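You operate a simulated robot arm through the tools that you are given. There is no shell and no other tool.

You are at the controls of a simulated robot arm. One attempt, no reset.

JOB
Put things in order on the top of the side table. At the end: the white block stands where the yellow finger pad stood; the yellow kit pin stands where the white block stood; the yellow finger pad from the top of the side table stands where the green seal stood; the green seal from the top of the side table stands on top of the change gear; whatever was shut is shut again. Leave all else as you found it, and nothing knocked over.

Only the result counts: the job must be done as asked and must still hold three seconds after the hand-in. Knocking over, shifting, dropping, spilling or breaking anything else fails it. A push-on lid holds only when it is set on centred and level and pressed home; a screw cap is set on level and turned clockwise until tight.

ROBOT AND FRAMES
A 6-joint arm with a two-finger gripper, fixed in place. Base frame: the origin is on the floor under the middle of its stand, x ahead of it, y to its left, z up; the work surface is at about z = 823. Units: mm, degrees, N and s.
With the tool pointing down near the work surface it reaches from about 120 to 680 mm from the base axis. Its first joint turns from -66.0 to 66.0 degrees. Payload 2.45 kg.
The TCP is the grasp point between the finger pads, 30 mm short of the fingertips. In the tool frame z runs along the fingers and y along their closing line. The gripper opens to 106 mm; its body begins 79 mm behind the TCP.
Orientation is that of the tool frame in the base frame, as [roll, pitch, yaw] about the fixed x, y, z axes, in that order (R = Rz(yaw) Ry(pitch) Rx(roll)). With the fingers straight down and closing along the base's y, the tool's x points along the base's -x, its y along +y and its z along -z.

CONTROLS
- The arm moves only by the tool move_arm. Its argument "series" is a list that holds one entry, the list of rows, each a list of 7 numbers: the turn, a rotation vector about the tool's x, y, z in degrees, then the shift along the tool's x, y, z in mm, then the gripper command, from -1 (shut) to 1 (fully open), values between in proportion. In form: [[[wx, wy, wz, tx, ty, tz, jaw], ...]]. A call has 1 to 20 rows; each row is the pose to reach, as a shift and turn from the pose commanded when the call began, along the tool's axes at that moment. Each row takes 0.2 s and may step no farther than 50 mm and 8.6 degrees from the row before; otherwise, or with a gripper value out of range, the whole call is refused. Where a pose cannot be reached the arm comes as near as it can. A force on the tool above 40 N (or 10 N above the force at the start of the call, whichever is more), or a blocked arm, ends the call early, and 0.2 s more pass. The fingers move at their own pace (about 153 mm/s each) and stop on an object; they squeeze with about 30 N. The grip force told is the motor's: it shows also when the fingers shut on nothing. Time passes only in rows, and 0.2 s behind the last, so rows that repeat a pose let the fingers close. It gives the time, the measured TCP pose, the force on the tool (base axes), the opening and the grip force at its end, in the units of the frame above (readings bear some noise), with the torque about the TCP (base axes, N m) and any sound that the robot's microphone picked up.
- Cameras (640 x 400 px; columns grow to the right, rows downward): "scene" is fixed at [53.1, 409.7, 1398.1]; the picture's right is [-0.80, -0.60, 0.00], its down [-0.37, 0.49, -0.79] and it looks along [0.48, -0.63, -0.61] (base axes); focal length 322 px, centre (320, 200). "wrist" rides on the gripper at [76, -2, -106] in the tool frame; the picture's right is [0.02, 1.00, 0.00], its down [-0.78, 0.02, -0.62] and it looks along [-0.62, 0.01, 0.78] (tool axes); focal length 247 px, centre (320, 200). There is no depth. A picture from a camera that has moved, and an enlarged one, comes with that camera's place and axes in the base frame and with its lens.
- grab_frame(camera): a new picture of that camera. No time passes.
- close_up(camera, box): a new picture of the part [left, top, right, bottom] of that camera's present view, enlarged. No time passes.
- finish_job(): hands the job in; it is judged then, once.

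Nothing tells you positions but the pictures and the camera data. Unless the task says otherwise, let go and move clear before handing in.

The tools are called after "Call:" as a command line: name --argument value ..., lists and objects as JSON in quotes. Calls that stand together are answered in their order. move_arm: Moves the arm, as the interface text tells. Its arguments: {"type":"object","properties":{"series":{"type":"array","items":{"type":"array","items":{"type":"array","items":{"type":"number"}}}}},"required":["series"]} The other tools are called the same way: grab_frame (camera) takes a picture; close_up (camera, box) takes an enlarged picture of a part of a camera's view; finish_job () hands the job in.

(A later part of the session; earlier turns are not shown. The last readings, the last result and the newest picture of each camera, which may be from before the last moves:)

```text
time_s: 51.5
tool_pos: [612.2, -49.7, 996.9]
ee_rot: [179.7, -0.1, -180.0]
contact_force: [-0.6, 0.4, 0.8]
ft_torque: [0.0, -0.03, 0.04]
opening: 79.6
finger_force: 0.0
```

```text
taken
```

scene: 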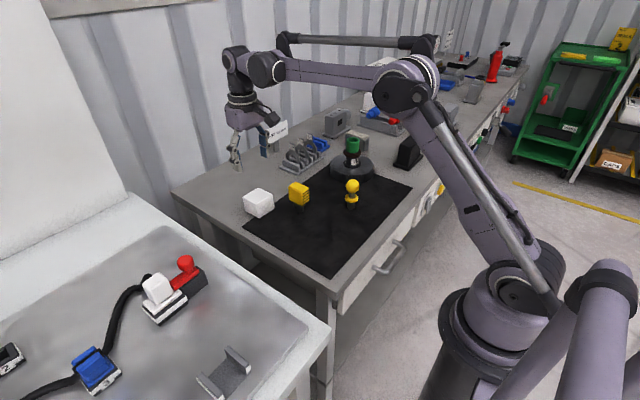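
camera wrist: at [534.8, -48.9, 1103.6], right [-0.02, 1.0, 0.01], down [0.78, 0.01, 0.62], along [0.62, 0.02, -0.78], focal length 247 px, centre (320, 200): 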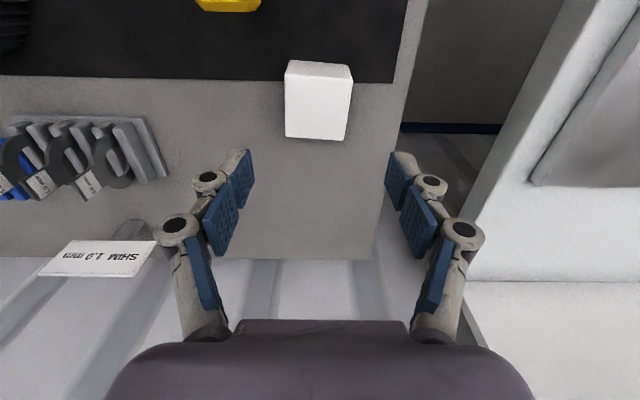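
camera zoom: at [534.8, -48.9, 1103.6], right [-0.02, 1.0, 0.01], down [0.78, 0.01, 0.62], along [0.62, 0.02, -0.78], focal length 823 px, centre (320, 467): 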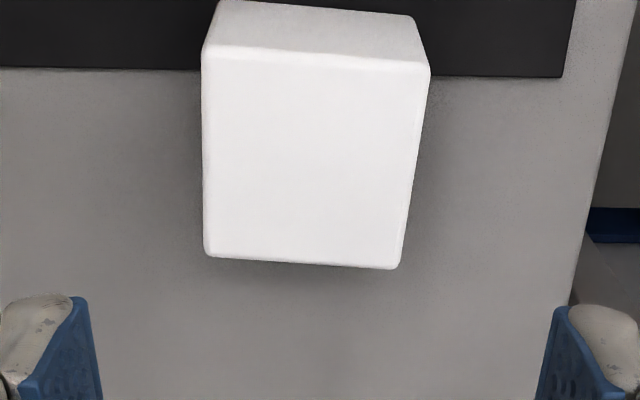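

The white block is centred at (612.4, -48.2) and turned about -3.3°. I'll match the yaw and descend around it.

Call:
move_arm --series '[[[0, 0, 3.3, 0, 0, 0, 0.5], [0, 0, 3.3, 0, 0, 40, 0.5], [0, 0, 3.3, 0, 0, 80, 0.5], [0, 0, 3.3, 0, 0, 110, 0.5], [0, 0, 3.3, 0, 0, 128, 0.5], [0, 0, 3.3, 0, 0, 136, 0.5], [0, 0, 3.3, 0, 0, 136, 0.5]]]'

Call:
grab_frame --camera "wrist"

Call:
close_up --camera "scene" --box '[220, 140, 320, 240]'

```text
time_s: 53.0
tool_pos: [612.0, -46.8, 861.2]
ee_rot: [179.8, 0.0, 176.8]
contact_force: [0.8, 0.0, 0.7]
ft_torque: [0.02, 0.02, -0.02]
opening: 79.7
finger_force: 0.1
```

```text
taken
camera wrist: at [535.9, -43.8, 968.3], right [0.04, 1.0, 0.01], down [0.78, -0.03, 0.62], along [0.62, -0.02, -0.78], focal length 247 px, centre (320, 200)
```

wrist: 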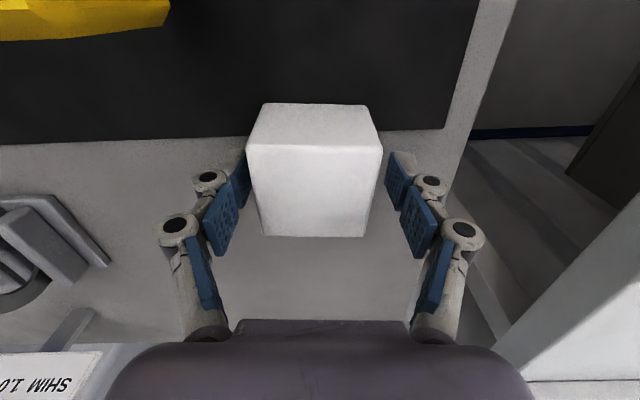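

```text
4.00 times, centred on (270, 190) of scene
camera zoom: at [53.1, 409.7, 1398.1], right [-0.8, -0.6, 0.0], down [-0.37, 0.49, -0.79], along [0.48, -0.63, -0.61], focal length 1290 px, centre (520, 240)
```

zoom: 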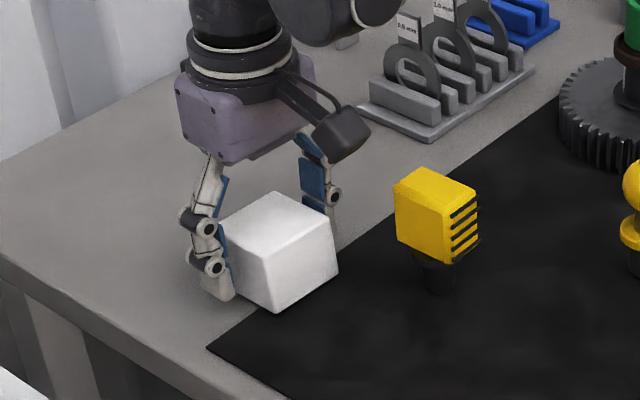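

The block sits slightly (about 1.5 mm) toward -y of the hand centre. I'll correct that and close.

Call:
move_arm --series '[[[0, 0, 0, 0, -1.5, 0, 0.5], [0, 0, 0, 0, -1.5, 0, 0.3], [0, 0, 0, 0, -1.5, 0, 0.12], [0, 0, 0, 0, -1.5, 0, -0.2], [0, 0, 0, 0, -1.5, 0, -1], [0, 0, 0, 0, -1.5, 0, -1]]]'

Call:
grab_frame --camera "wrist"

Call:
close_up --camera "scene" --box '[220, 140, 320, 240]'

```text
time_s: 54.5
tool_pos: [612.1, -48.9, 861.5]
ee_rot: [179.6, -0.1, 176.7]
contact_force: [0.8, -6.0, 3.4]
ft_torque: [-0.45, 0.09, 0.07]
opening: 59.7
finger_force: 29.9
```

```text
taken
camera wrist: at [535.5, -46.2, 967.7], right [0.04, 1.0, 0.0], down [0.78, -0.03, 0.62], along [0.62, -0.02, -0.78], focal length 247 px, centre (320, 200)
```

wrist: 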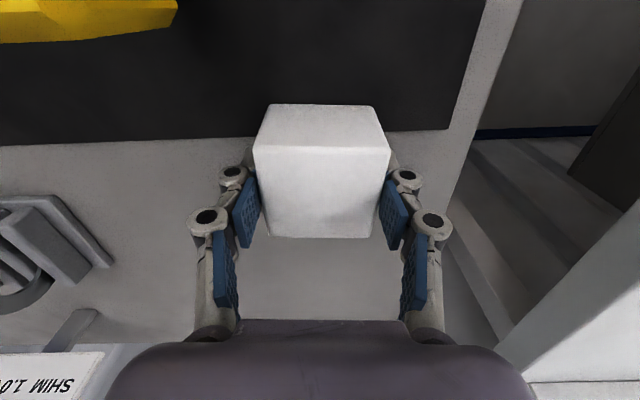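

```text
4.00 times, centred on (270, 190) of scene
camera zoom: at [53.0, 409.5, 1398.1], right [-0.8, -0.6, 0.0], down [-0.37, 0.49, -0.79], along [0.48, -0.63, -0.61], focal length 1290 px, centre (520, 240)
```

zoom: 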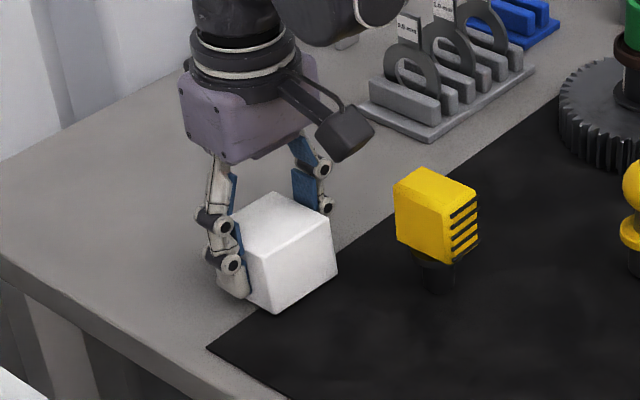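

The white block is gripped (59.7 mm wide), centred on its original spot of about (612.3, -48.5). I'll lift it and carry it to the finger pad's old place at about (370, -50).

Call:
move_arm --series '[[[0, 0, 0, 0, 0, -8, -1], [0, 0, 0, 0, 0, -35, -1], [0, 0, 0, 0, 0, -75, -1], [0, 0, 0, 0, 0, -112, -1], [0, 0, -0.5, 40, -2.6, -112, -1], [0, 0, -1, 80, -5.1, -112, -1], [0, 0, -1.6, 120, -7.7, -112, -1], [0, 0, -2.2, 160, -10.2, -112, -1], [0, 0, -2.8, 200, -12.8, -112, -1], [0, 0, -3.3, 241.4, -15.4, -112, -1], [0, 0, -3.3, 241.4, -15.4, -112, -1], [0, 0, -3.3, 241.4, -15.4, -75, -1], [0, 0, -3.3, 241.4, -15.4, -40, -1], [0, 0, -3.3, 241.4, -15.4, -15, -1], [0, 0, -3.3, 241.4, -15.4, -15, -1]]]'

Call:
grab_frame --camera "wrist"

Call:
close_up --camera "scene" --box '[260, 150, 380, 270]'

```text
time_s: 57.6
tool_pos: [371.9, -51.1, 878.0]
ee_rot: [179.8, -0.2, -180.0]
contact_force: [-0.1, 0.4, -4.3]
ft_torque: [0.02, -0.02, 0.02]
opening: 59.7
finger_force: 29.5
```

```text
taken
camera wrist: at [293.9, -51.8, 983.3], right [-0.02, 1.0, 0.01], down [0.78, 0.01, 0.62], along [0.62, 0.02, -0.78], focal length 247 px, centre (320, 200)
```

wrist: 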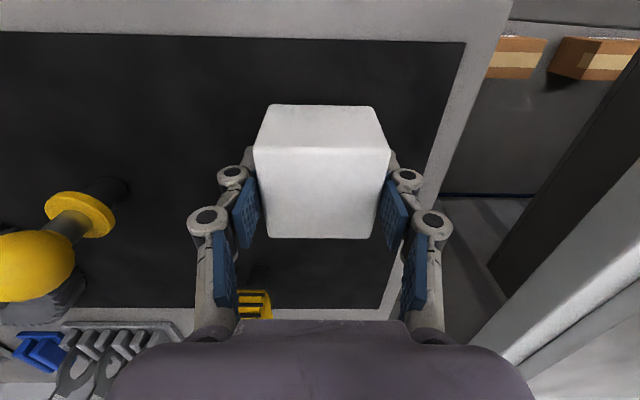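

```text
3.33 times, centred on (320, 210) of scene
camera zoom: at [53.1, 409.6, 1398.1], right [-0.8, -0.6, 0.0], down [-0.37, 0.49, -0.79], along [0.48, -0.63, -0.61], focal length 1075 px, centre (320, 167)
```

zoom: 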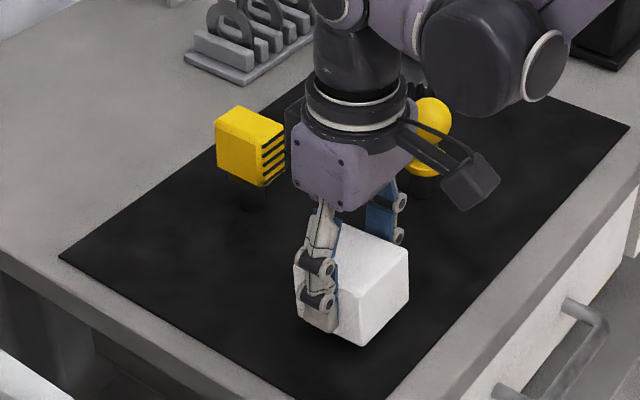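

I'm within 1 mm of the target. I'll trim the position and lower.

Call:
move_arm --series '[[[0, 0, 0, 0.8, 0.7, 4, -1], [0, 0, 0, 0.8, 0.7, 8, -1], [0, 0, 0, 0.8, 0.7, 11, -1], [0, 0, 0, 0.8, 0.7, 13, -1], [0, 0, 0, 0.8, 0.7, 13, -1]]]'

```text
time_s: 58.9
tool_pos: [370.2, -49.6, 865.0]
ee_rot: [179.7, -0.1, 180.0]
contact_force: [0.4, 0.4, -4.6]
ft_torque: [0.0, 0.01, -0.01]
opening: 59.5
finger_force: 29.9
```

Call:
move_arm --series '[[[0, 0, 0, 0, 0, 0.8, -1], [0, 0, 0, 0, 0, 1.5, -1], [0, 0, 0, 0, 0, 1.5, -1]]]'

```text
time_s: 59.6
tool_pos: [371.8, -49.5, 862.8]
ee_rot: [179.7, -0.2, 180.0]
contact_force: [-5.2, -1.0, 18.1]
ft_torque: [-0.1, -0.41, -0.03]
opening: 60.0
finger_force: 30.2
```

Contact made at 18 N. I'll ease off and release.

Call:
move_arm --series '[[[0, 0, 0, 0, 0, -0.5, -1], [0, 0, 0, 0, 0, -0.5, -1]]]'

Call:
close_up --camera "scene" --box '[290, 190, 370, 270]'

```text
time_s: 60.2
tool_pos: [372.3, -49.1, 862.8]
ee_rot: [179.6, 0.0, -179.9]
contact_force: [-0.1, -0.2, -5.6]
ft_torque: [-0.02, 0.01, 0.0]
opening: 59.5
finger_force: 30.1
```

```text
5.00 times, centred on (330, 230) of scene
camera zoom: at [53.1, 409.6, 1398.1], right [-0.8, -0.6, 0.0], down [-0.37, 0.49, -0.79], along [0.48, -0.63, -0.61], focal length 1612 px, centre (270, 50)
```

zoom: 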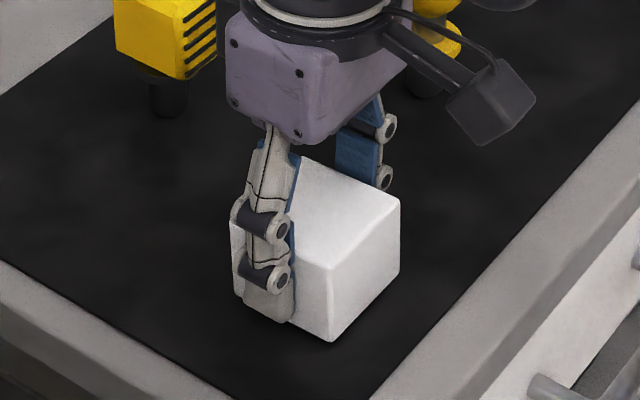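

It's just off the surface again (under 0.5 mm). I'll lower 0.3 mm and open.

Call:
move_arm --series '[[[0, 0, 0, 0, 0, 0.3, -1], [0, 0, 0, 0, 0, 0.3, -1], [0, 0, 0, 0, 0, 0.3, 0.16], [0, 0, 0, 0, 0, 0.3, 0.25], [0, 0, 0, 0, 0, 0.3, 0.4], [0, 0, 0, 0, 0, 0.3, 0.5], [0, 0, 0, 0, 0, 0.3, 0.5]]]'

Call:
grab_frame --camera "wrist"

Call:
close_up --camera "scene" --box '[290, 190, 370, 270]'

```text
time_s: 61.9
tool_pos: [370.1, -49.4, 863.3]
ee_rot: [179.7, -0.1, 179.9]
contact_force: [-0.7, 0.0, -0.9]
ft_torque: [0.02, 0.03, -0.01]
opening: 79.7
finger_force: 0.0
```

```text
taken
camera wrist: at [292.4, -50.4, 969.9], right [-0.02, 1.0, 0.01], down [0.78, 0.01, 0.62], along [0.62, 0.02, -0.78], focal length 247 px, centre (320, 200)
```

wrist: 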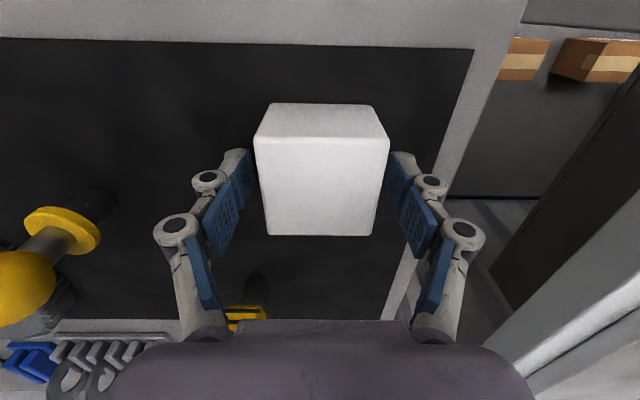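

```text
5.00 times, centred on (330, 230) of scene
camera zoom: at [53.1, 409.7, 1398.1], right [-0.8, -0.6, 0.0], down [-0.37, 0.49, -0.79], along [0.48, -0.63, -0.61], focal length 1612 px, centre (270, 50)
```

zoom: 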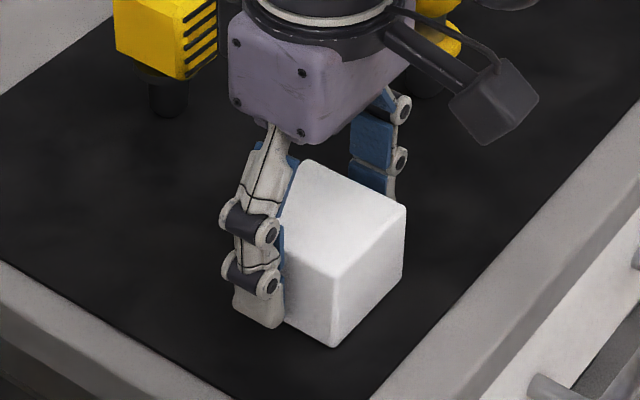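

The white block stands at about (370.5, -49.6). I'll rise and go to the kit pin.

Call:
move_arm --series '[[[0, 0, 0, 0, 0, -40, 0.5], [0, 0, 0, 0, 0, -85, 0.5], [0, 0, 0, 0, 0, -125, 0.4], [0, 0, 0, -11, -41, -125, 0.4], [0, 0, 0, -22, -82, -125, 0.4], [0, 0, 0, -33, -122, -125, 0.4], [0, 0, 0, -43.5, -162.5, -125, 0.4], [0, 0, 0, -43.5, -162.5, -125, 0.4]]]'

Call:
grab_frame --camera "wrist"

Call:
close_up --camera "wrist" --box '[270, 50, 370, 150]'

Call:
close_up --camera "scene" --box '[240, 120, 400, 280]'

```text
time_s: 63.6
tool_pos: [416.1, -214.4, 987.6]
ee_rot: [179.6, -0.1, -180.0]
contact_force: [0.2, -0.2, -0.3]
ft_torque: [-0.01, 0.0, 0.04]
opening: 74.1
finger_force: 0.2
```

```text
taken
camera wrist: at [337.8, -216.4, 1093.9], right [-0.02, 1.0, 0.01], down [0.78, 0.01, 0.62], along [0.62, 0.02, -0.78], focal length 247 px, centre (320, 200)
```

wrist: 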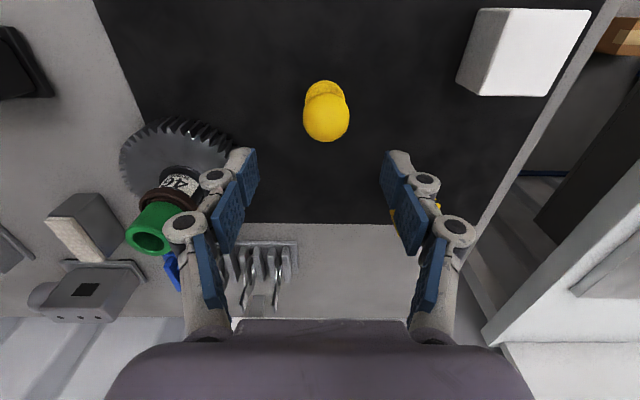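

```text
4.00 times, centred on (320, 100) of wrist
camera zoom: at [337.8, -216.4, 1093.9], right [-0.02, 1.0, 0.01], down [0.78, 0.01, 0.62], along [0.62, 0.02, -0.78], focal length 988 px, centre (320, 600)
```

zoom: 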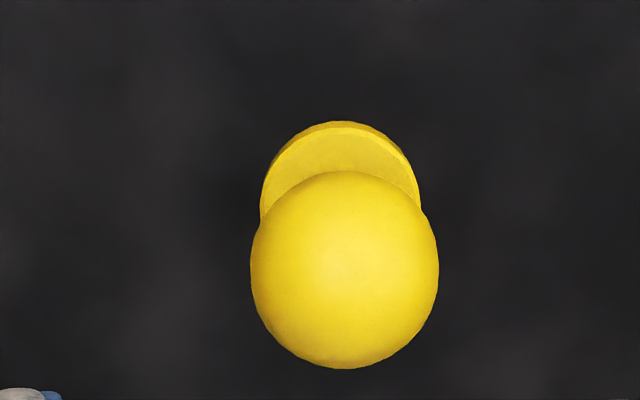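

```text
2.50 times, centred on (320, 200) of scene
camera zoom: at [53.1, 409.6, 1398.1], right [-0.8, -0.6, 0.0], down [-0.37, 0.49, -0.79], along [0.48, -0.63, -0.61], focal length 806 px, centre (320, 200)
```

zoom: 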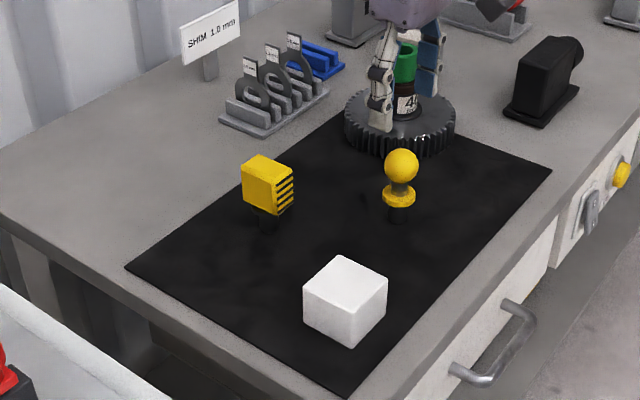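

The pin is about 4 mm toward the base and 4 mm left of the hand axis. I'll correct that and come down to just above the ball to re-check.

Call:
move_arm --series '[[[0, 0, 0, 3.7, 4.0, 0, 0.4], [0, 0, 0, 3.7, 4.0, 15, 0.4], [0, 0, 0, 3.7, 4.0, 25, 0.4], [0, 0, 0, 3.7, 4.0, 25, 0.4]]]'

Call:
grab_frame --camera "wrist"

Call:
close_up --camera "wrist" --box '[240, 80, 400, 210]'

```text
time_s: 64.7
tool_pos: [411.0, -209.4, 961.2]
ee_rot: [179.6, -0.2, -180.0]
contact_force: [0.1, 0.9, -0.1]
ft_torque: [0.05, 0.03, -0.01]
opening: 74.4
finger_force: 0.0
```

```text
taken
camera wrist: at [332.9, -210.5, 1067.4], right [-0.02, 1.0, 0.01], down [0.78, 0.01, 0.62], along [0.62, 0.02, -0.78], focal length 247 px, centre (320, 200)
```

wrist: 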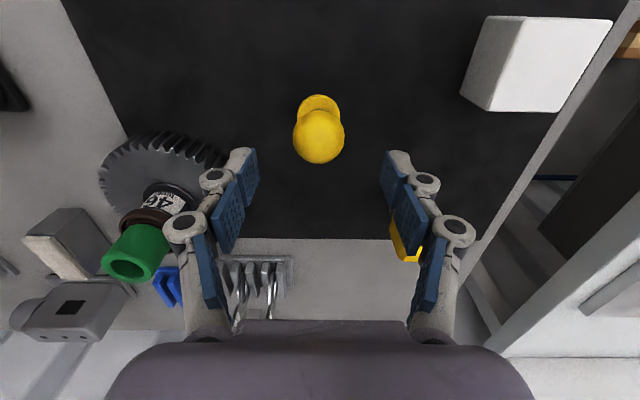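

```text
3.08 times, centred on (320, 145) of wrist
camera zoom: at [332.9, -210.5, 1067.4], right [-0.02, 1.0, 0.01], down [0.78, 0.01, 0.62], along [0.62, 0.02, -0.78], focal length 760 px, centre (320, 369)
```

zoom: 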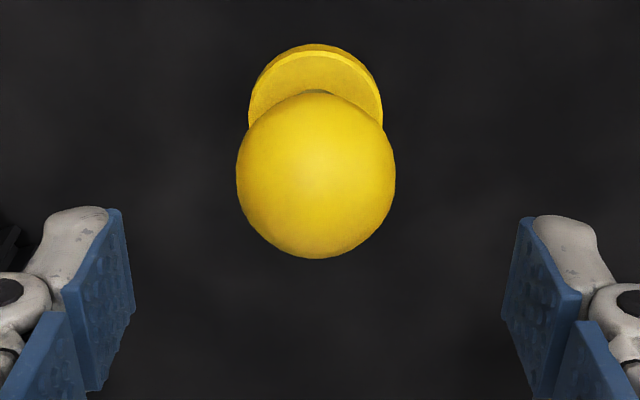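

The pin is now 1.6 mm right and 1.3 mm beyond the hand axis. I'll trim and descend around it.

Call:
move_arm --series '[[[0, 0, 0, -1.3, -1.6, 0, 0.3], [0, 0, 0, -1.3, -1.6, 25, 0.3], [0, 0, 0, -1.3, -1.6, 50, 0.3], [0, 0, 0, -1.3, -1.6, 70, 0.3], [0, 0, 0, -1.3, -1.6, 82, 0.3], [0, 0, 0, -1.3, -1.6, 85, 0.3], [0, 0, 0, -1.3, -1.6, 85, 0.3]]]'

Call:
grab_frame --camera "wrist"

Call:
close_up --camera "wrist" --box '[240, 100, 400, 260]'

Call:
close_up --camera "scene" --box '[310, 140, 390, 220]'

```text
time_s: 66.2
tool_pos: [412.8, -210.6, 875.6]
ee_rot: [179.7, -0.1, 180.0]
contact_force: [0.0, -0.2, 0.2]
ft_torque: [-0.02, 0.0, -0.01]
opening: 68.9
finger_force: 0.0
```

```text
taken
camera wrist: at [334.8, -211.1, 982.3], right [-0.02, 1.0, 0.01], down [0.78, 0.01, 0.62], along [0.62, 0.02, -0.78], focal length 247 px, centre (320, 200)
```

wrist: 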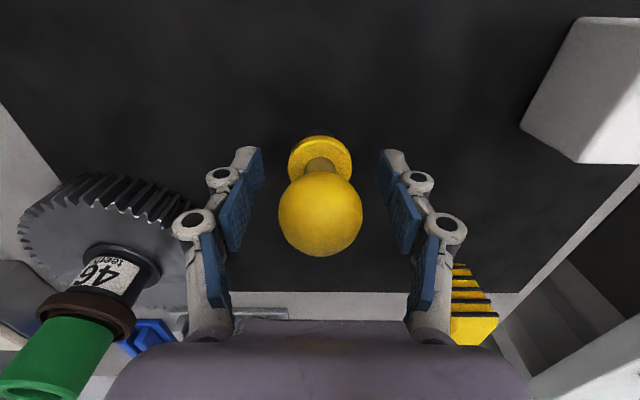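

```text
2.50 times, centred on (320, 180) of wrist
camera zoom: at [334.8, -211.1, 982.3], right [-0.02, 1.0, 0.01], down [0.78, 0.01, 0.62], along [0.62, 0.02, -0.78], focal length 617 px, centre (320, 250)
```

zoom: 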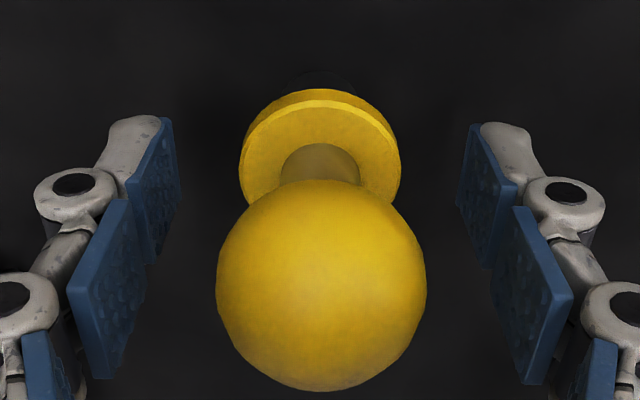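

```text
5.00 times, centred on (350, 180) of scene
camera zoom: at [53.1, 409.7, 1398.1], right [-0.8, -0.6, 0.0], down [-0.37, 0.49, -0.79], along [0.48, -0.63, -0.61], focal length 1612 px, centre (170, 300)
```

zoom: 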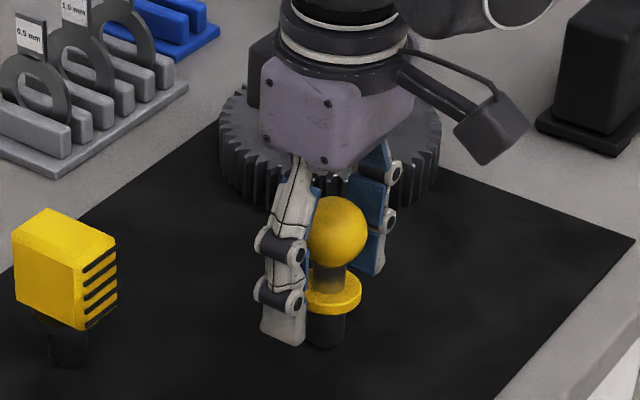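

The pin is centred sideways. I'll nudge 1.5 mm forward and close on the ball and collar.

Call:
move_arm --series '[[[0, 0, 0, -1.6, 0, 0, 0.3], [0, 0, 0, -1.6, 0, 0, 0.0], [0, 0, 0, -1.6, 0, 0, -0.2], [0, 0, 0, -1.6, 0, 0, -0.4], [0, 0, 0, -1.6, 0, 0, -1], [0, 0, 0, -1.6, 0, 0, -1]]]'

Call:
close_up --camera "wrist" --box '[240, 100, 400, 260]'

Call:
close_up --camera "scene" --box '[310, 140, 390, 220]'

```text
time_s: 67.7
tool_pos: [414.7, -208.8, 876.5]
ee_rot: [179.7, -0.1, 180.0]
contact_force: [0.9, -3.4, 5.1]
ft_torque: [-0.18, -0.08, -0.04]
opening: 35.0
finger_force: 30.0
```

```text
2.50 times, centred on (320, 180) of wrist
camera zoom: at [336.1, -210.6, 982.5], right [-0.02, 1.0, 0.01], down [0.78, 0.01, 0.62], along [0.62, 0.02, -0.78], focal length 617 px, centre (320, 250)
```

zoom: 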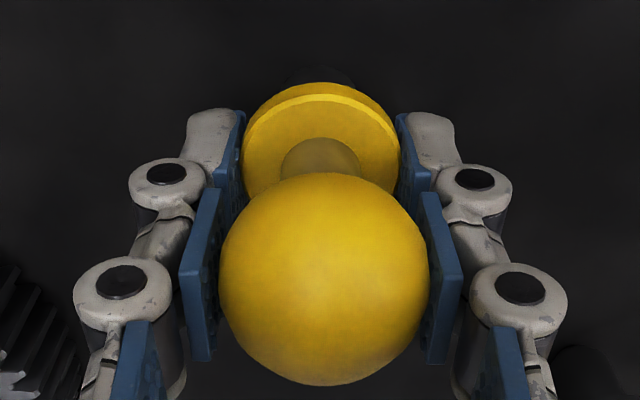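

```text
5.00 times, centred on (350, 180) of scene
camera zoom: at [53.0, 409.6, 1398.1], right [-0.8, -0.6, 0.0], down [-0.37, 0.49, -0.79], along [0.48, -0.63, -0.61], focal length 1612 px, centre (170, 300)
```

zoom: 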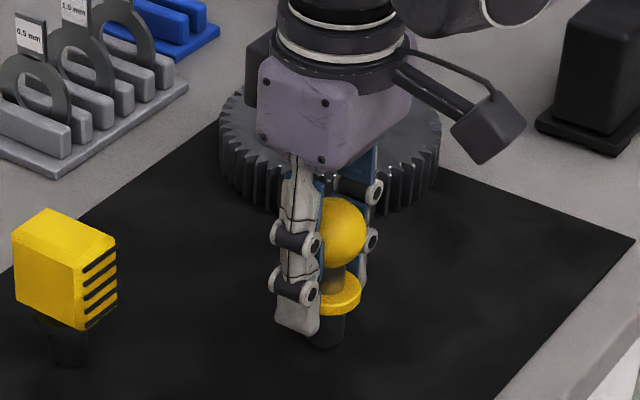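

The pin is held at both ball and collar (35.0 mm). I'll lift it high, over the pad, and carry it to the white block's old place.

Call:
move_arm --series '[[[0, 0, 0, 0, 0, -8, -1], [0, 0, 0, 0, 0, -35, -1], [0, 0, 0, 0, 0, -75, -1], [0, 0, 0, 0, 0, -118, -1], [0, 0, 0, -33, 26.5, -118, -1], [0, 0, 0, -66, 53, -118, -1], [0, 0, 0, -99, 79.5, -118, -1], [0, 0, 0, -133, 106.5, -118, -1], [0, 0, 0, -166, 133.5, -118, -1], [0, 0, 0, -199.6, 160.4, -118, -1], [0, 0, 0, -199.6, 160.4, -118, -1], [0, 0, 0, -199.6, 160.4, -118, -1]]]'

Call:
grab_frame --camera "wrist"

Call:
close_up --camera "scene" --box '[200, 120, 320, 240]'

```text
time_s: 70.2
tool_pos: [616.3, -48.6, 993.9]
ee_rot: [179.8, -0.1, 179.9]
contact_force: [0.7, -0.3, -2.5]
ft_torque: [0.02, -0.02, -0.03]
opening: 35.2
finger_force: 30.2
```

```text
taken
camera wrist: at [537.8, -50.3, 1099.7], right [-0.02, 1.0, 0.01], down [0.78, 0.01, 0.62], along [0.62, 0.02, -0.78], focal length 247 px, centre (320, 200)
```

wrist: 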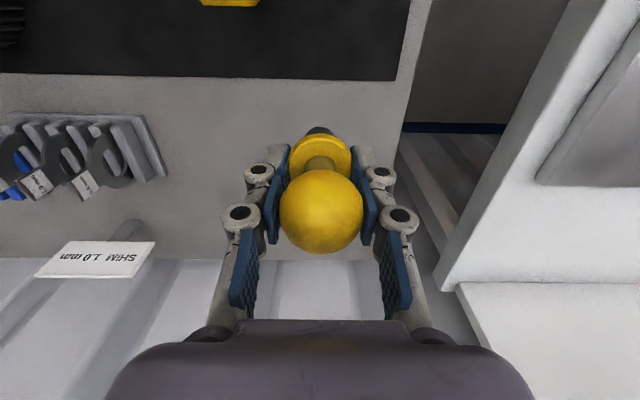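

```text
3.33 times, centred on (260, 180) of scene
camera zoom: at [53.1, 409.7, 1398.1], right [-0.8, -0.6, 0.0], down [-0.37, 0.49, -0.79], along [0.48, -0.63, -0.61], focal length 1075 px, centre (520, 267)
```

zoom: 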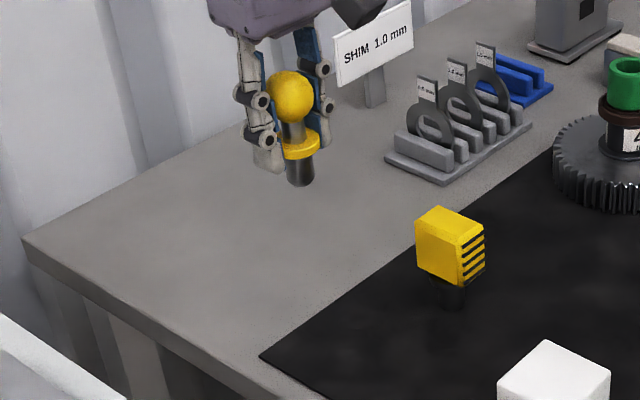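

The pin hangs upright above the target at x≈615, so I'll pull back 1.3 mm and lower to about 10 mm above the table.

Call:
move_arm --series '[[[0, 0, 0, 1.3, 0, 30, -1], [0, 0, 0, 1.3, 0, 60, -1], [0, 0, 0, 1.3, 0, 85, -1], [0, 0, 0, 1.3, 0, 100, -1], [0, 0, 0, 1.3, 0, 107, -1], [0, 0, 0, 1.3, 0, 107, -1]]]'

Call:
grab_frame --camera "wrist"

Call:
close_up --camera "scene" --box '[210, 140, 310, 240]'

```text
time_s: 71.7
tool_pos: [612.6, -48.8, 888.1]
ee_rot: [179.7, -0.1, 179.9]
contact_force: [0.3, -0.1, -2.8]
ft_torque: [0.04, 0.0, 0.0]
opening: 35.3
finger_force: 29.9
```

```text
taken
camera wrist: at [535.1, -49.6, 994.2], right [-0.02, 1.0, 0.01], down [0.78, 0.01, 0.62], along [0.62, 0.02, -0.78], focal length 247 px, centre (320, 200)
```

wrist: 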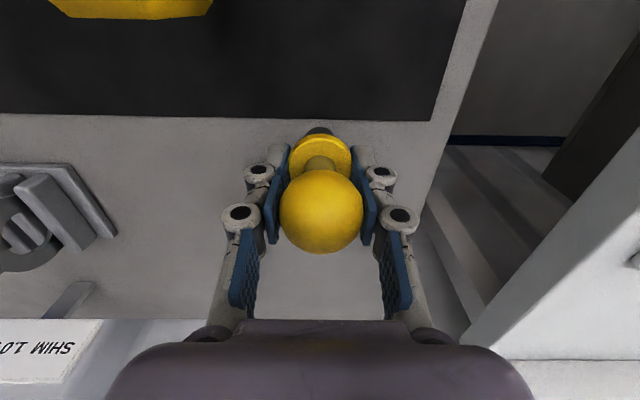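

```text
4.00 times, centred on (260, 190) of scene
camera zoom: at [53.1, 409.7, 1398.1], right [-0.8, -0.6, 0.0], down [-0.37, 0.49, -0.79], along [0.48, -0.63, -0.61], focal length 1290 px, centre (560, 240)
```

zoom: 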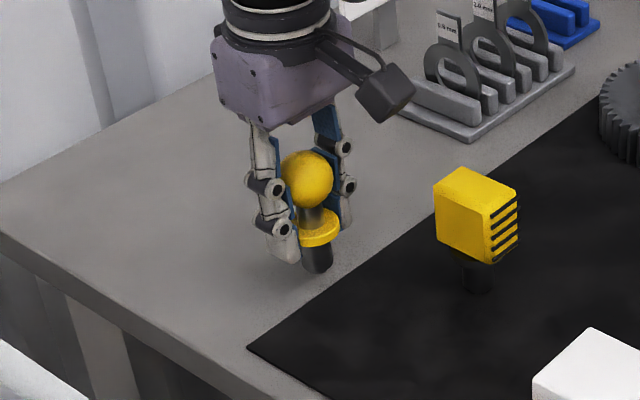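

The peg clears the mat edge by about 3 mm. I'll add 0.8 mm margin and lower gently.

Call:
move_arm --series '[[[0, 0, 0, -0.8, 0, 3, -1], [0, 0, 0, -0.8, 0, 6, -1], [0, 0, 0, -0.8, 0, 8, -1], [0, 0, 0, -0.8, 0, 9.5, -1], [0, 0, 0, -0.8, 0, 9.5, -1]]]'

```text
time_s: 72.8
tool_pos: [612.4, -48.8, 880.6]
ee_rot: [179.7, -0.1, -179.9]
contact_force: [0.1, -0.5, -1.3]
ft_torque: [0.03, -0.02, 0.03]
opening: 35.5
finger_force: 30.5
```

Call:
move_arm --series '[[[0, 0, 0, 0, 0, 0.8, -1], [0, 0, 0, 0, 0, 1.4, -1], [0, 0, 0, 0, 0, 1.4, -1]]]'

Call:
close_up --camera "scene" --box '[230, 170, 290, 230]'

```text
time_s: 73.7
tool_pos: [612.1, -48.0, 878.7]
ee_rot: [179.7, -0.1, 180.0]
contact_force: [-0.2, -0.5, -3.1]
ft_torque: [-0.01, -0.05, 0.01]
opening: 35.1
finger_force: 30.1
```

```text
6.67 times, centred on (260, 200) of scene
camera zoom: at [53.1, 409.6, 1398.1], right [-0.8, -0.6, 0.0], down [-0.37, 0.49, -0.79], along [0.48, -0.63, -0.61], focal length 2150 px, centre (720, 200)
```

zoom: 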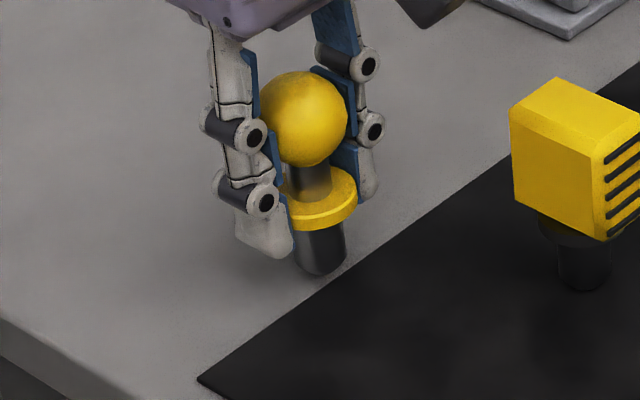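

There's no contact yet, so I'll keep lowering in 1 mm steps.

Call:
move_arm --series '[[[0, 0, 0, 0, 0, 0.7, -1], [0, 0, 0, 0, 0, 1.0, -1], [0, 0, 0, 0, 0, 1.0, -1]]]'

```text
time_s: 74.5
tool_pos: [612.7, -48.5, 877.8]
ee_rot: [179.7, -0.1, -180.0]
contact_force: [-0.8, -0.1, -2.0]
ft_torque: [0.0, -0.02, 0.01]
opening: 35.3
finger_force: 30.4
```

Call:
move_arm --series '[[[0, 0, 0, 0, 0, 0.7, -1], [0, 0, 0, 0, 0, 1.0, -1], [0, 0, 0, 0, 0, 1.0, -1]]]'

```text
time_s: 75.2
tool_pos: [612.2, -48.7, 876.4]
ee_rot: [179.6, -0.2, 180.0]
contact_force: [-0.5, 0.4, -2.3]
ft_torque: [0.0, -0.02, -0.02]
opening: 35.3
finger_force: 29.4
```

Call:
move_arm --series '[[[0, 0, 0, 0, 0, 0.7, -1], [0, 0, 0, 0, 0, 1.0, -1], [0, 0, 0, 0, 0, 1.0, -1]]]'

Call:
close_up --camera "scene" --box '[230, 170, 290, 230]'

```text
time_s: 76.0
tool_pos: [611.9, -47.6, 874.9]
ee_rot: [179.7, -0.1, 179.9]
contact_force: [-0.5, -0.2, -1.8]
ft_torque: [0.02, -0.05, 0.0]
opening: 35.3
finger_force: 30.2
```

```text
6.67 times, centred on (260, 200) of scene
camera zoom: at [53.1, 409.7, 1398.1], right [-0.8, -0.6, 0.0], down [-0.37, 0.49, -0.79], along [0.48, -0.63, -0.61], focal length 2150 px, centre (720, 200)
```

zoom: 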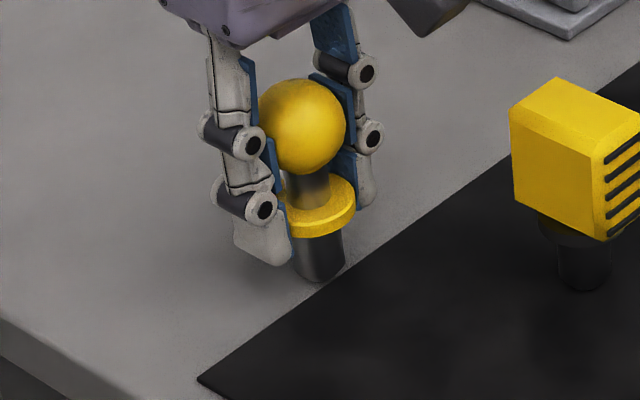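

The peg is clear of the mat edge and nearly down. I'll keep going with small steps.

Call:
move_arm --series '[[[0, 0, 0, 0, 0, 0.5, -1], [0, 0, 0, 0, 0, 0.8, -1], [0, 0, 0, 0, 0, 0.8, -1]]]'

```text
time_s: 76.8
tool_pos: [613.2, -48.3, 873.7]
ee_rot: [179.7, -0.2, 179.9]
contact_force: [-0.5, 0.5, -1.8]
ft_torque: [0.02, -0.01, 0.02]
opening: 35.1
finger_force: 30.0
```

Call:
close_up --camera "wrist" --box '[240, 80, 400, 240]'

Call:
close_up --camera "scene" --box '[240, 180, 280, 220]'

```text
2.50 times, centred on (320, 160) of wrist
camera zoom: at [534.9, -50.0, 980.0], right [-0.02, 1.0, 0.01], down [0.78, 0.01, 0.62], along [0.62, 0.02, -0.78], focal length 617 px, centre (320, 300)
```

zoom: 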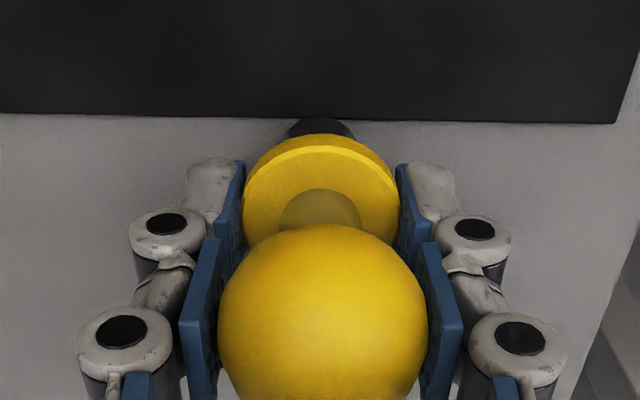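

```text
10.00 times, centred on (260, 200) of scene
camera zoom: at [53.1, 409.7, 1398.1], right [-0.8, -0.6, 0.0], down [-0.37, 0.49, -0.79], along [0.48, -0.63, -0.61], focal length 3225 px, centre (920, 200)
```

zoom: 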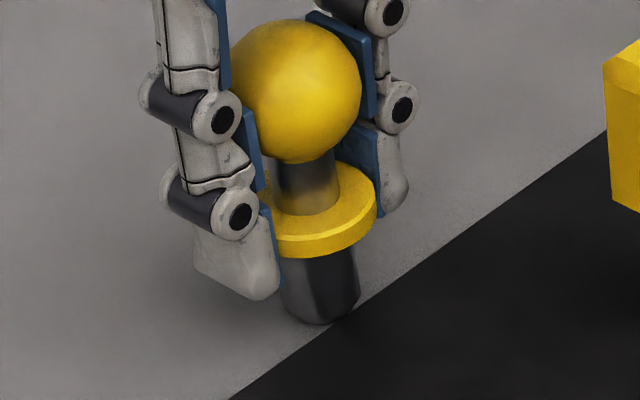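

The peg's near edge is right beside the mat edge, and the pin is about 2 mm short of the block's old centre. I'll raise 1 mm, shift 2.8 mm outward and check again.

Call:
move_arm --series '[[[0, 0, 0, 0, 0, -1.5, -1], [0, 0, 0, -1.4, 0, -1.5, -1], [0, 0, 0, -2.8, 0, -1.5, -1], [0, 0, 0, -2.8, 0, -1.5, -1]]]'

Call:
close_up --camera "wrist" --box '[240, 80, 400, 240]'

Call:
close_up --camera "scene" --box '[240, 180, 280, 220]'

```text
time_s: 77.8
tool_pos: [614.6, -49.2, 876.6]
ee_rot: [179.7, -0.2, -180.0]
contact_force: [0.1, 0.2, -2.1]
ft_torque: [0.02, -0.03, 0.02]
opening: 35.0
finger_force: 30.4
```

```text
2.50 times, centred on (320, 160) of wrist
camera zoom: at [537.8, -50.0, 982.0], right [-0.02, 1.0, 0.01], down [0.78, 0.01, 0.62], along [0.62, 0.02, -0.78], focal length 617 px, centre (320, 300)
```

zoom: 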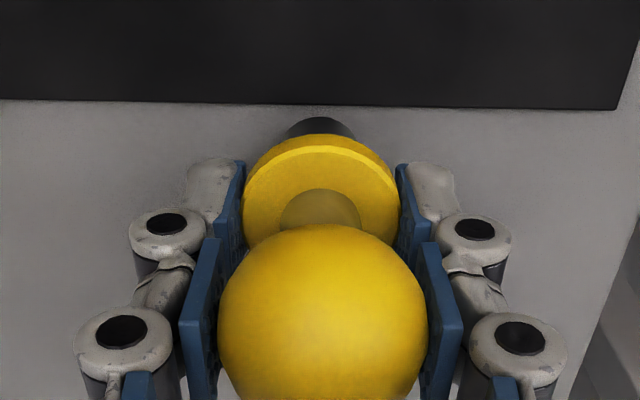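

```text
10.00 times, centred on (260, 200) of scene
camera zoom: at [53.1, 409.7, 1398.1], right [-0.8, -0.6, 0.0], down [-0.37, 0.49, -0.79], along [0.48, -0.63, -0.61], focal length 3225 px, centre (920, 200)
```

zoom: 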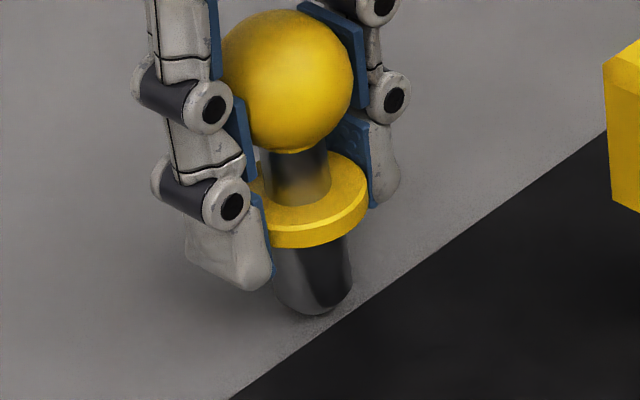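

Good clearance to the mat edge now. The bare table is about 2 mm lower than the mat, so I'll continue lowering.

Call:
move_arm --series '[[[0, 0, 0, 0, 0, 0.8, -1], [0, 0, 0, 0, 0, 1.5, -1], [0, 0, 0, 0, 0, 1.5, -1]]]'

```text
time_s: 78.7
tool_pos: [615.9, -48.2, 872.5]
ee_rot: [179.7, -0.2, -180.0]
contact_force: [0.4, -0.1, -2.9]
ft_torque: [0.0, 0.01, 0.01]
opening: 35.2
finger_force: 29.7
```

Call:
move_arm --series '[[[0, 0, 0, 0, 0, 0.4, -1], [0, 0, 0, 0, 0, 0.8, -1], [0, 0, 0, 0, 0, 0.8, -1]]]'

Call:
close_up --camera "scene" --box '[240, 180, 280, 220]'

Call:
close_up --camera "wrist" --box '[280, 90, 360, 170]'

```text
time_s: 79.5
tool_pos: [615.5, -49.6, 874.1]
ee_rot: [179.7, -0.1, 180.0]
contact_force: [0.8, -1.9, 24.4]
ft_torque: [-0.05, 0.0, -0.01]
opening: 35.4
finger_force: 29.9
```

```text
10.00 times, centred on (260, 200) of scene
camera zoom: at [52.6, 409.6, 1398.1], right [-0.8, -0.6, 0.0], down [-0.37, 0.49, -0.79], along [0.48, -0.63, -0.61], focal length 3225 px, centre (920, 200)
```

zoom: 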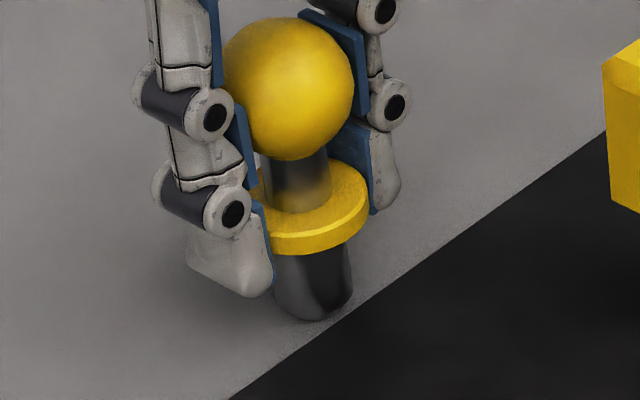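

```text
5.00 times, centred on (320, 130) of wrist
camera zoom: at [537.8, -50.2, 979.4], right [-0.02, 1.0, 0.0], down [0.78, 0.01, 0.62], along [0.62, 0.02, -0.78], focal length 1235 px, centre (320, 550)
```

zoom: 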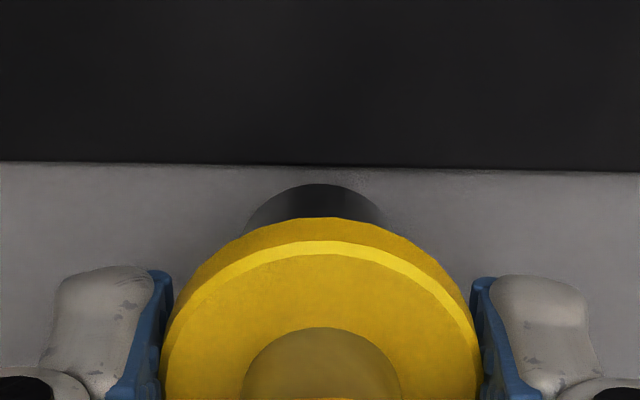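

Contact at 24 N, with the peg 2–3 mm clear of the mat. I'll ease off.

Call:
move_arm --series '[[[0, 0, 0, 0, 0, -0.7, -1], [0, 0, 0, 0, 0, -0.7, -1]]]'

```text
time_s: 80.0
tool_pos: [614.1, -49.4, 872.2]
ee_rot: [179.7, 0.1, -180.0]
contact_force: [4.3, -3.7, 24.6]
ft_torque: [-0.14, -0.12, -0.07]
opening: 35.4
finger_force: 30.0
```

Call:
move_arm --series '[[[0, 0, 0, 0, 0, -0.5, -1], [0, 0, 0, 0, 0, -0.5, -1]]]'

```text
time_s: 80.7
tool_pos: [615.0, -49.7, 871.5]
ee_rot: [179.7, -0.1, -179.9]
contact_force: [5.5, -1.6, 13.8]
ft_torque: [-0.07, -0.24, -0.01]
opening: 35.3
finger_force: 30.1
```

Call:
move_arm --series '[[[0, 0, 0, 0, 0, -0.5, -1], [0, 0, 0, 0, 0, -0.5, -1]]]'

Call:
close_up --camera "scene" --box '[240, 180, 280, 220]'

Call:
close_up --camera "wrist" --box '[280, 90, 360, 170]'

```text
time_s: 81.2
tool_pos: [615.8, -47.7, 873.5]
ee_rot: [179.6, -0.2, -179.9]
contact_force: [0.4, 0.1, -1.6]
ft_torque: [0.0, -0.05, 0.01]
opening: 35.1
finger_force: 29.8
```

```text
10.00 times, centred on (260, 200) of scene
camera zoom: at [53.1, 409.7, 1398.1], right [-0.8, -0.6, 0.0], down [-0.37, 0.49, -0.79], along [0.48, -0.63, -0.61], focal length 3225 px, centre (920, 200)
```

zoom: 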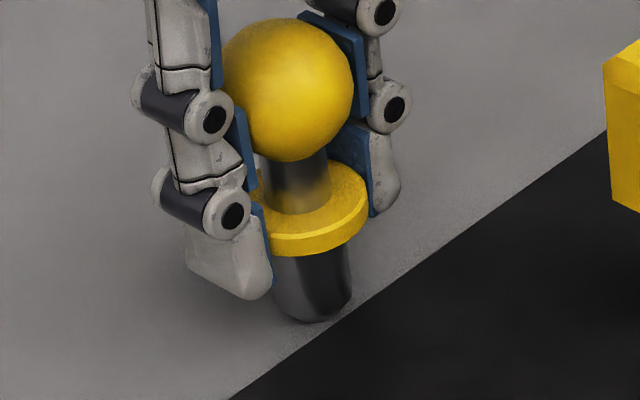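

```text
5.00 times, centred on (320, 130) of wrist
camera zoom: at [537.2, -49.3, 979.7], right [-0.02, 1.0, 0.01], down [0.79, 0.01, 0.62], along [0.62, 0.02, -0.79], focal length 1235 px, centre (320, 550)
```

zoom: 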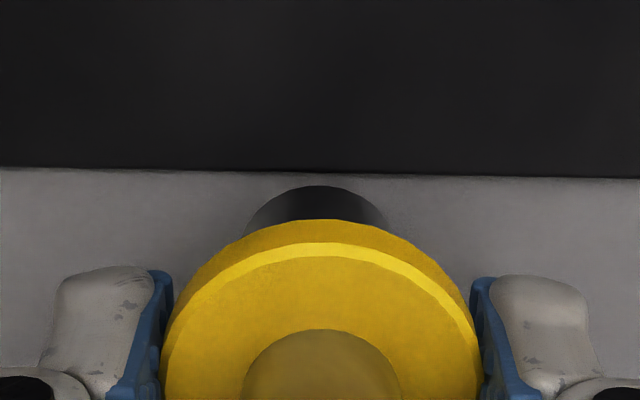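

The pin is hovering just off the table (under 0.5 mm). I'll lower 0.3 mm and open gradually.

Call:
move_arm --series '[[[0, 0, 0, 0, 0, 0.3, -1], [0, 0, 0, 0, 0, 0.3, -1], [0, 0, 0, 0, 0, 0.3, -0.3], [0, 0, 0, 0, 0, 0.3, -0.22], [0, 0, 0, 0, 0, 0.3, -0.1], [0, 0, 0, 0, 0, 0.3, 0.1], [0, 0, 0, 0, 0, 0.3, 0.3], [0, 0, 0, 0, 0, 0.3, 0.3]]]'

Call:
close_up --camera "scene" --box '[230, 170, 290, 230]'

Call:
close_up --camera "wrist" --box '[240, 80, 400, 260]'

```text
time_s: 83.0
tool_pos: [615.1, -49.8, 874.5]
ee_rot: [179.7, -0.1, -180.0]
contact_force: [-0.6, -0.6, 0.2]
ft_torque: [0.0, 0.02, -0.02]
opening: 68.7
finger_force: 0.0
```

```text
6.67 times, centred on (260, 200) of scene
camera zoom: at [53.1, 409.7, 1398.1], right [-0.8, -0.6, 0.0], down [-0.37, 0.49, -0.79], along [0.48, -0.63, -0.61], focal length 2150 px, centre (720, 200)
```

zoom: 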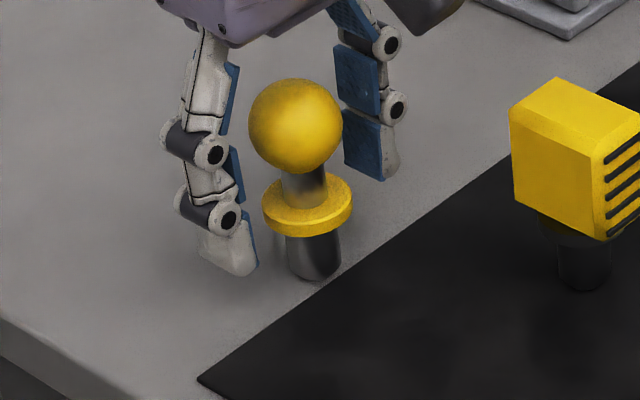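

```text
2.22 times, centred on (320, 170) of wrist
camera zoom: at [537.7, -49.9, 980.1], right [-0.02, 1.0, 0.01], down [0.78, 0.01, 0.62], along [0.62, 0.02, -0.78], focal length 549 px, centre (320, 267)
```

zoom: 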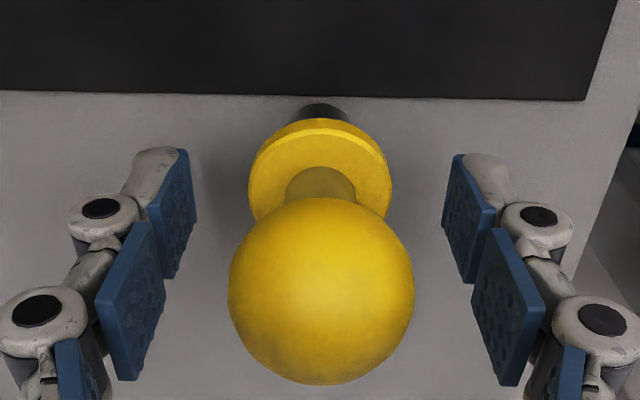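

The pin stands upright and free. I'll rise straight up and back off, then check everything.

Call:
move_arm --series '[[[0, 0, 0, 0, 0, -25, 0.4], [0, 0, 0, 0, 0, -60, 0.4], [0, 0, 0, 0, 0, -100, 0.4], [0, 0, 0, 0, 0, -145, 0.4], [0, 0, 0, 20, 0, -185, 0.4], [0, 0, 0, 60, 0, -205, 0.4], [0, 0, 0, 105, -10, -215, 0.4], [0, 0, 0, 150, -25, -220, 0.4], [0, 0, 0, 195, -40, -220, 0.4], [0, 0, 0, 240, -60, -220, 0.4], [0, 0, 0, 280, -80, -220, 0.4], [0, 0, 0, 280, -80, -220, 0.4]]]'

Call:
grab_frame --camera "wrist"

Call:
grab_frame --camera "scene"

Call:
close_up --camera "scene" --box '[230, 130, 390, 260]'

```text
time_s: 85.7
tool_pos: [334.7, -126.7, 1093.6]
ee_rot: [179.8, 0.0, -180.0]
contact_force: [0.6, 0.6, 0.2]
ft_torque: [0.02, 0.0, 0.01]
opening: 73.9
finger_force: 0.0
```

```text
taken
camera wrist: at [257.1, -128.3, 1200.3], right [-0.02, 1.0, 0.01], down [0.78, 0.01, 0.62], along [0.62, 0.02, -0.78], focal length 247 px, centre (320, 200)
```

wrist: 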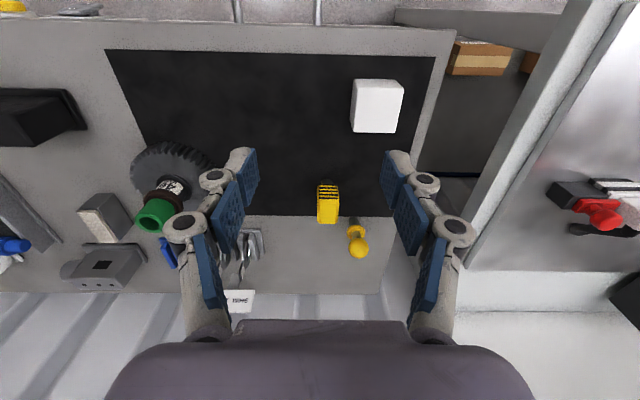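

```text
taken
```

scene: 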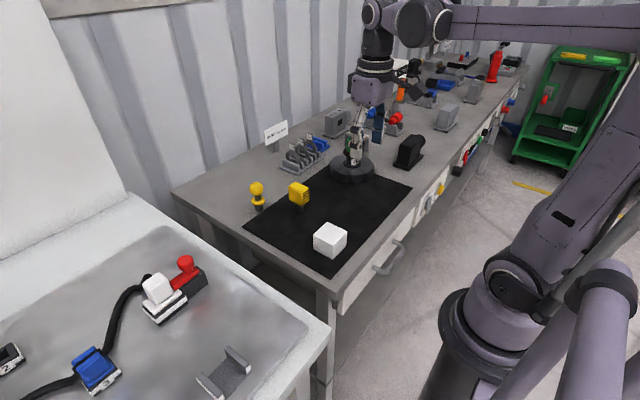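

```text
3.08 times, centred on (310, 195) of scene
camera zoom: at [53.1, 409.7, 1398.1], right [-0.8, -0.6, 0.0], down [-0.37, 0.49, -0.79], along [0.48, -0.63, -0.61], focal length 992 px, centre (351, 215)
```

zoom: 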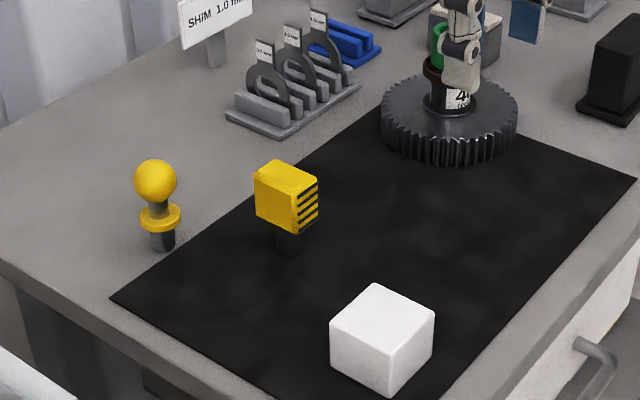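

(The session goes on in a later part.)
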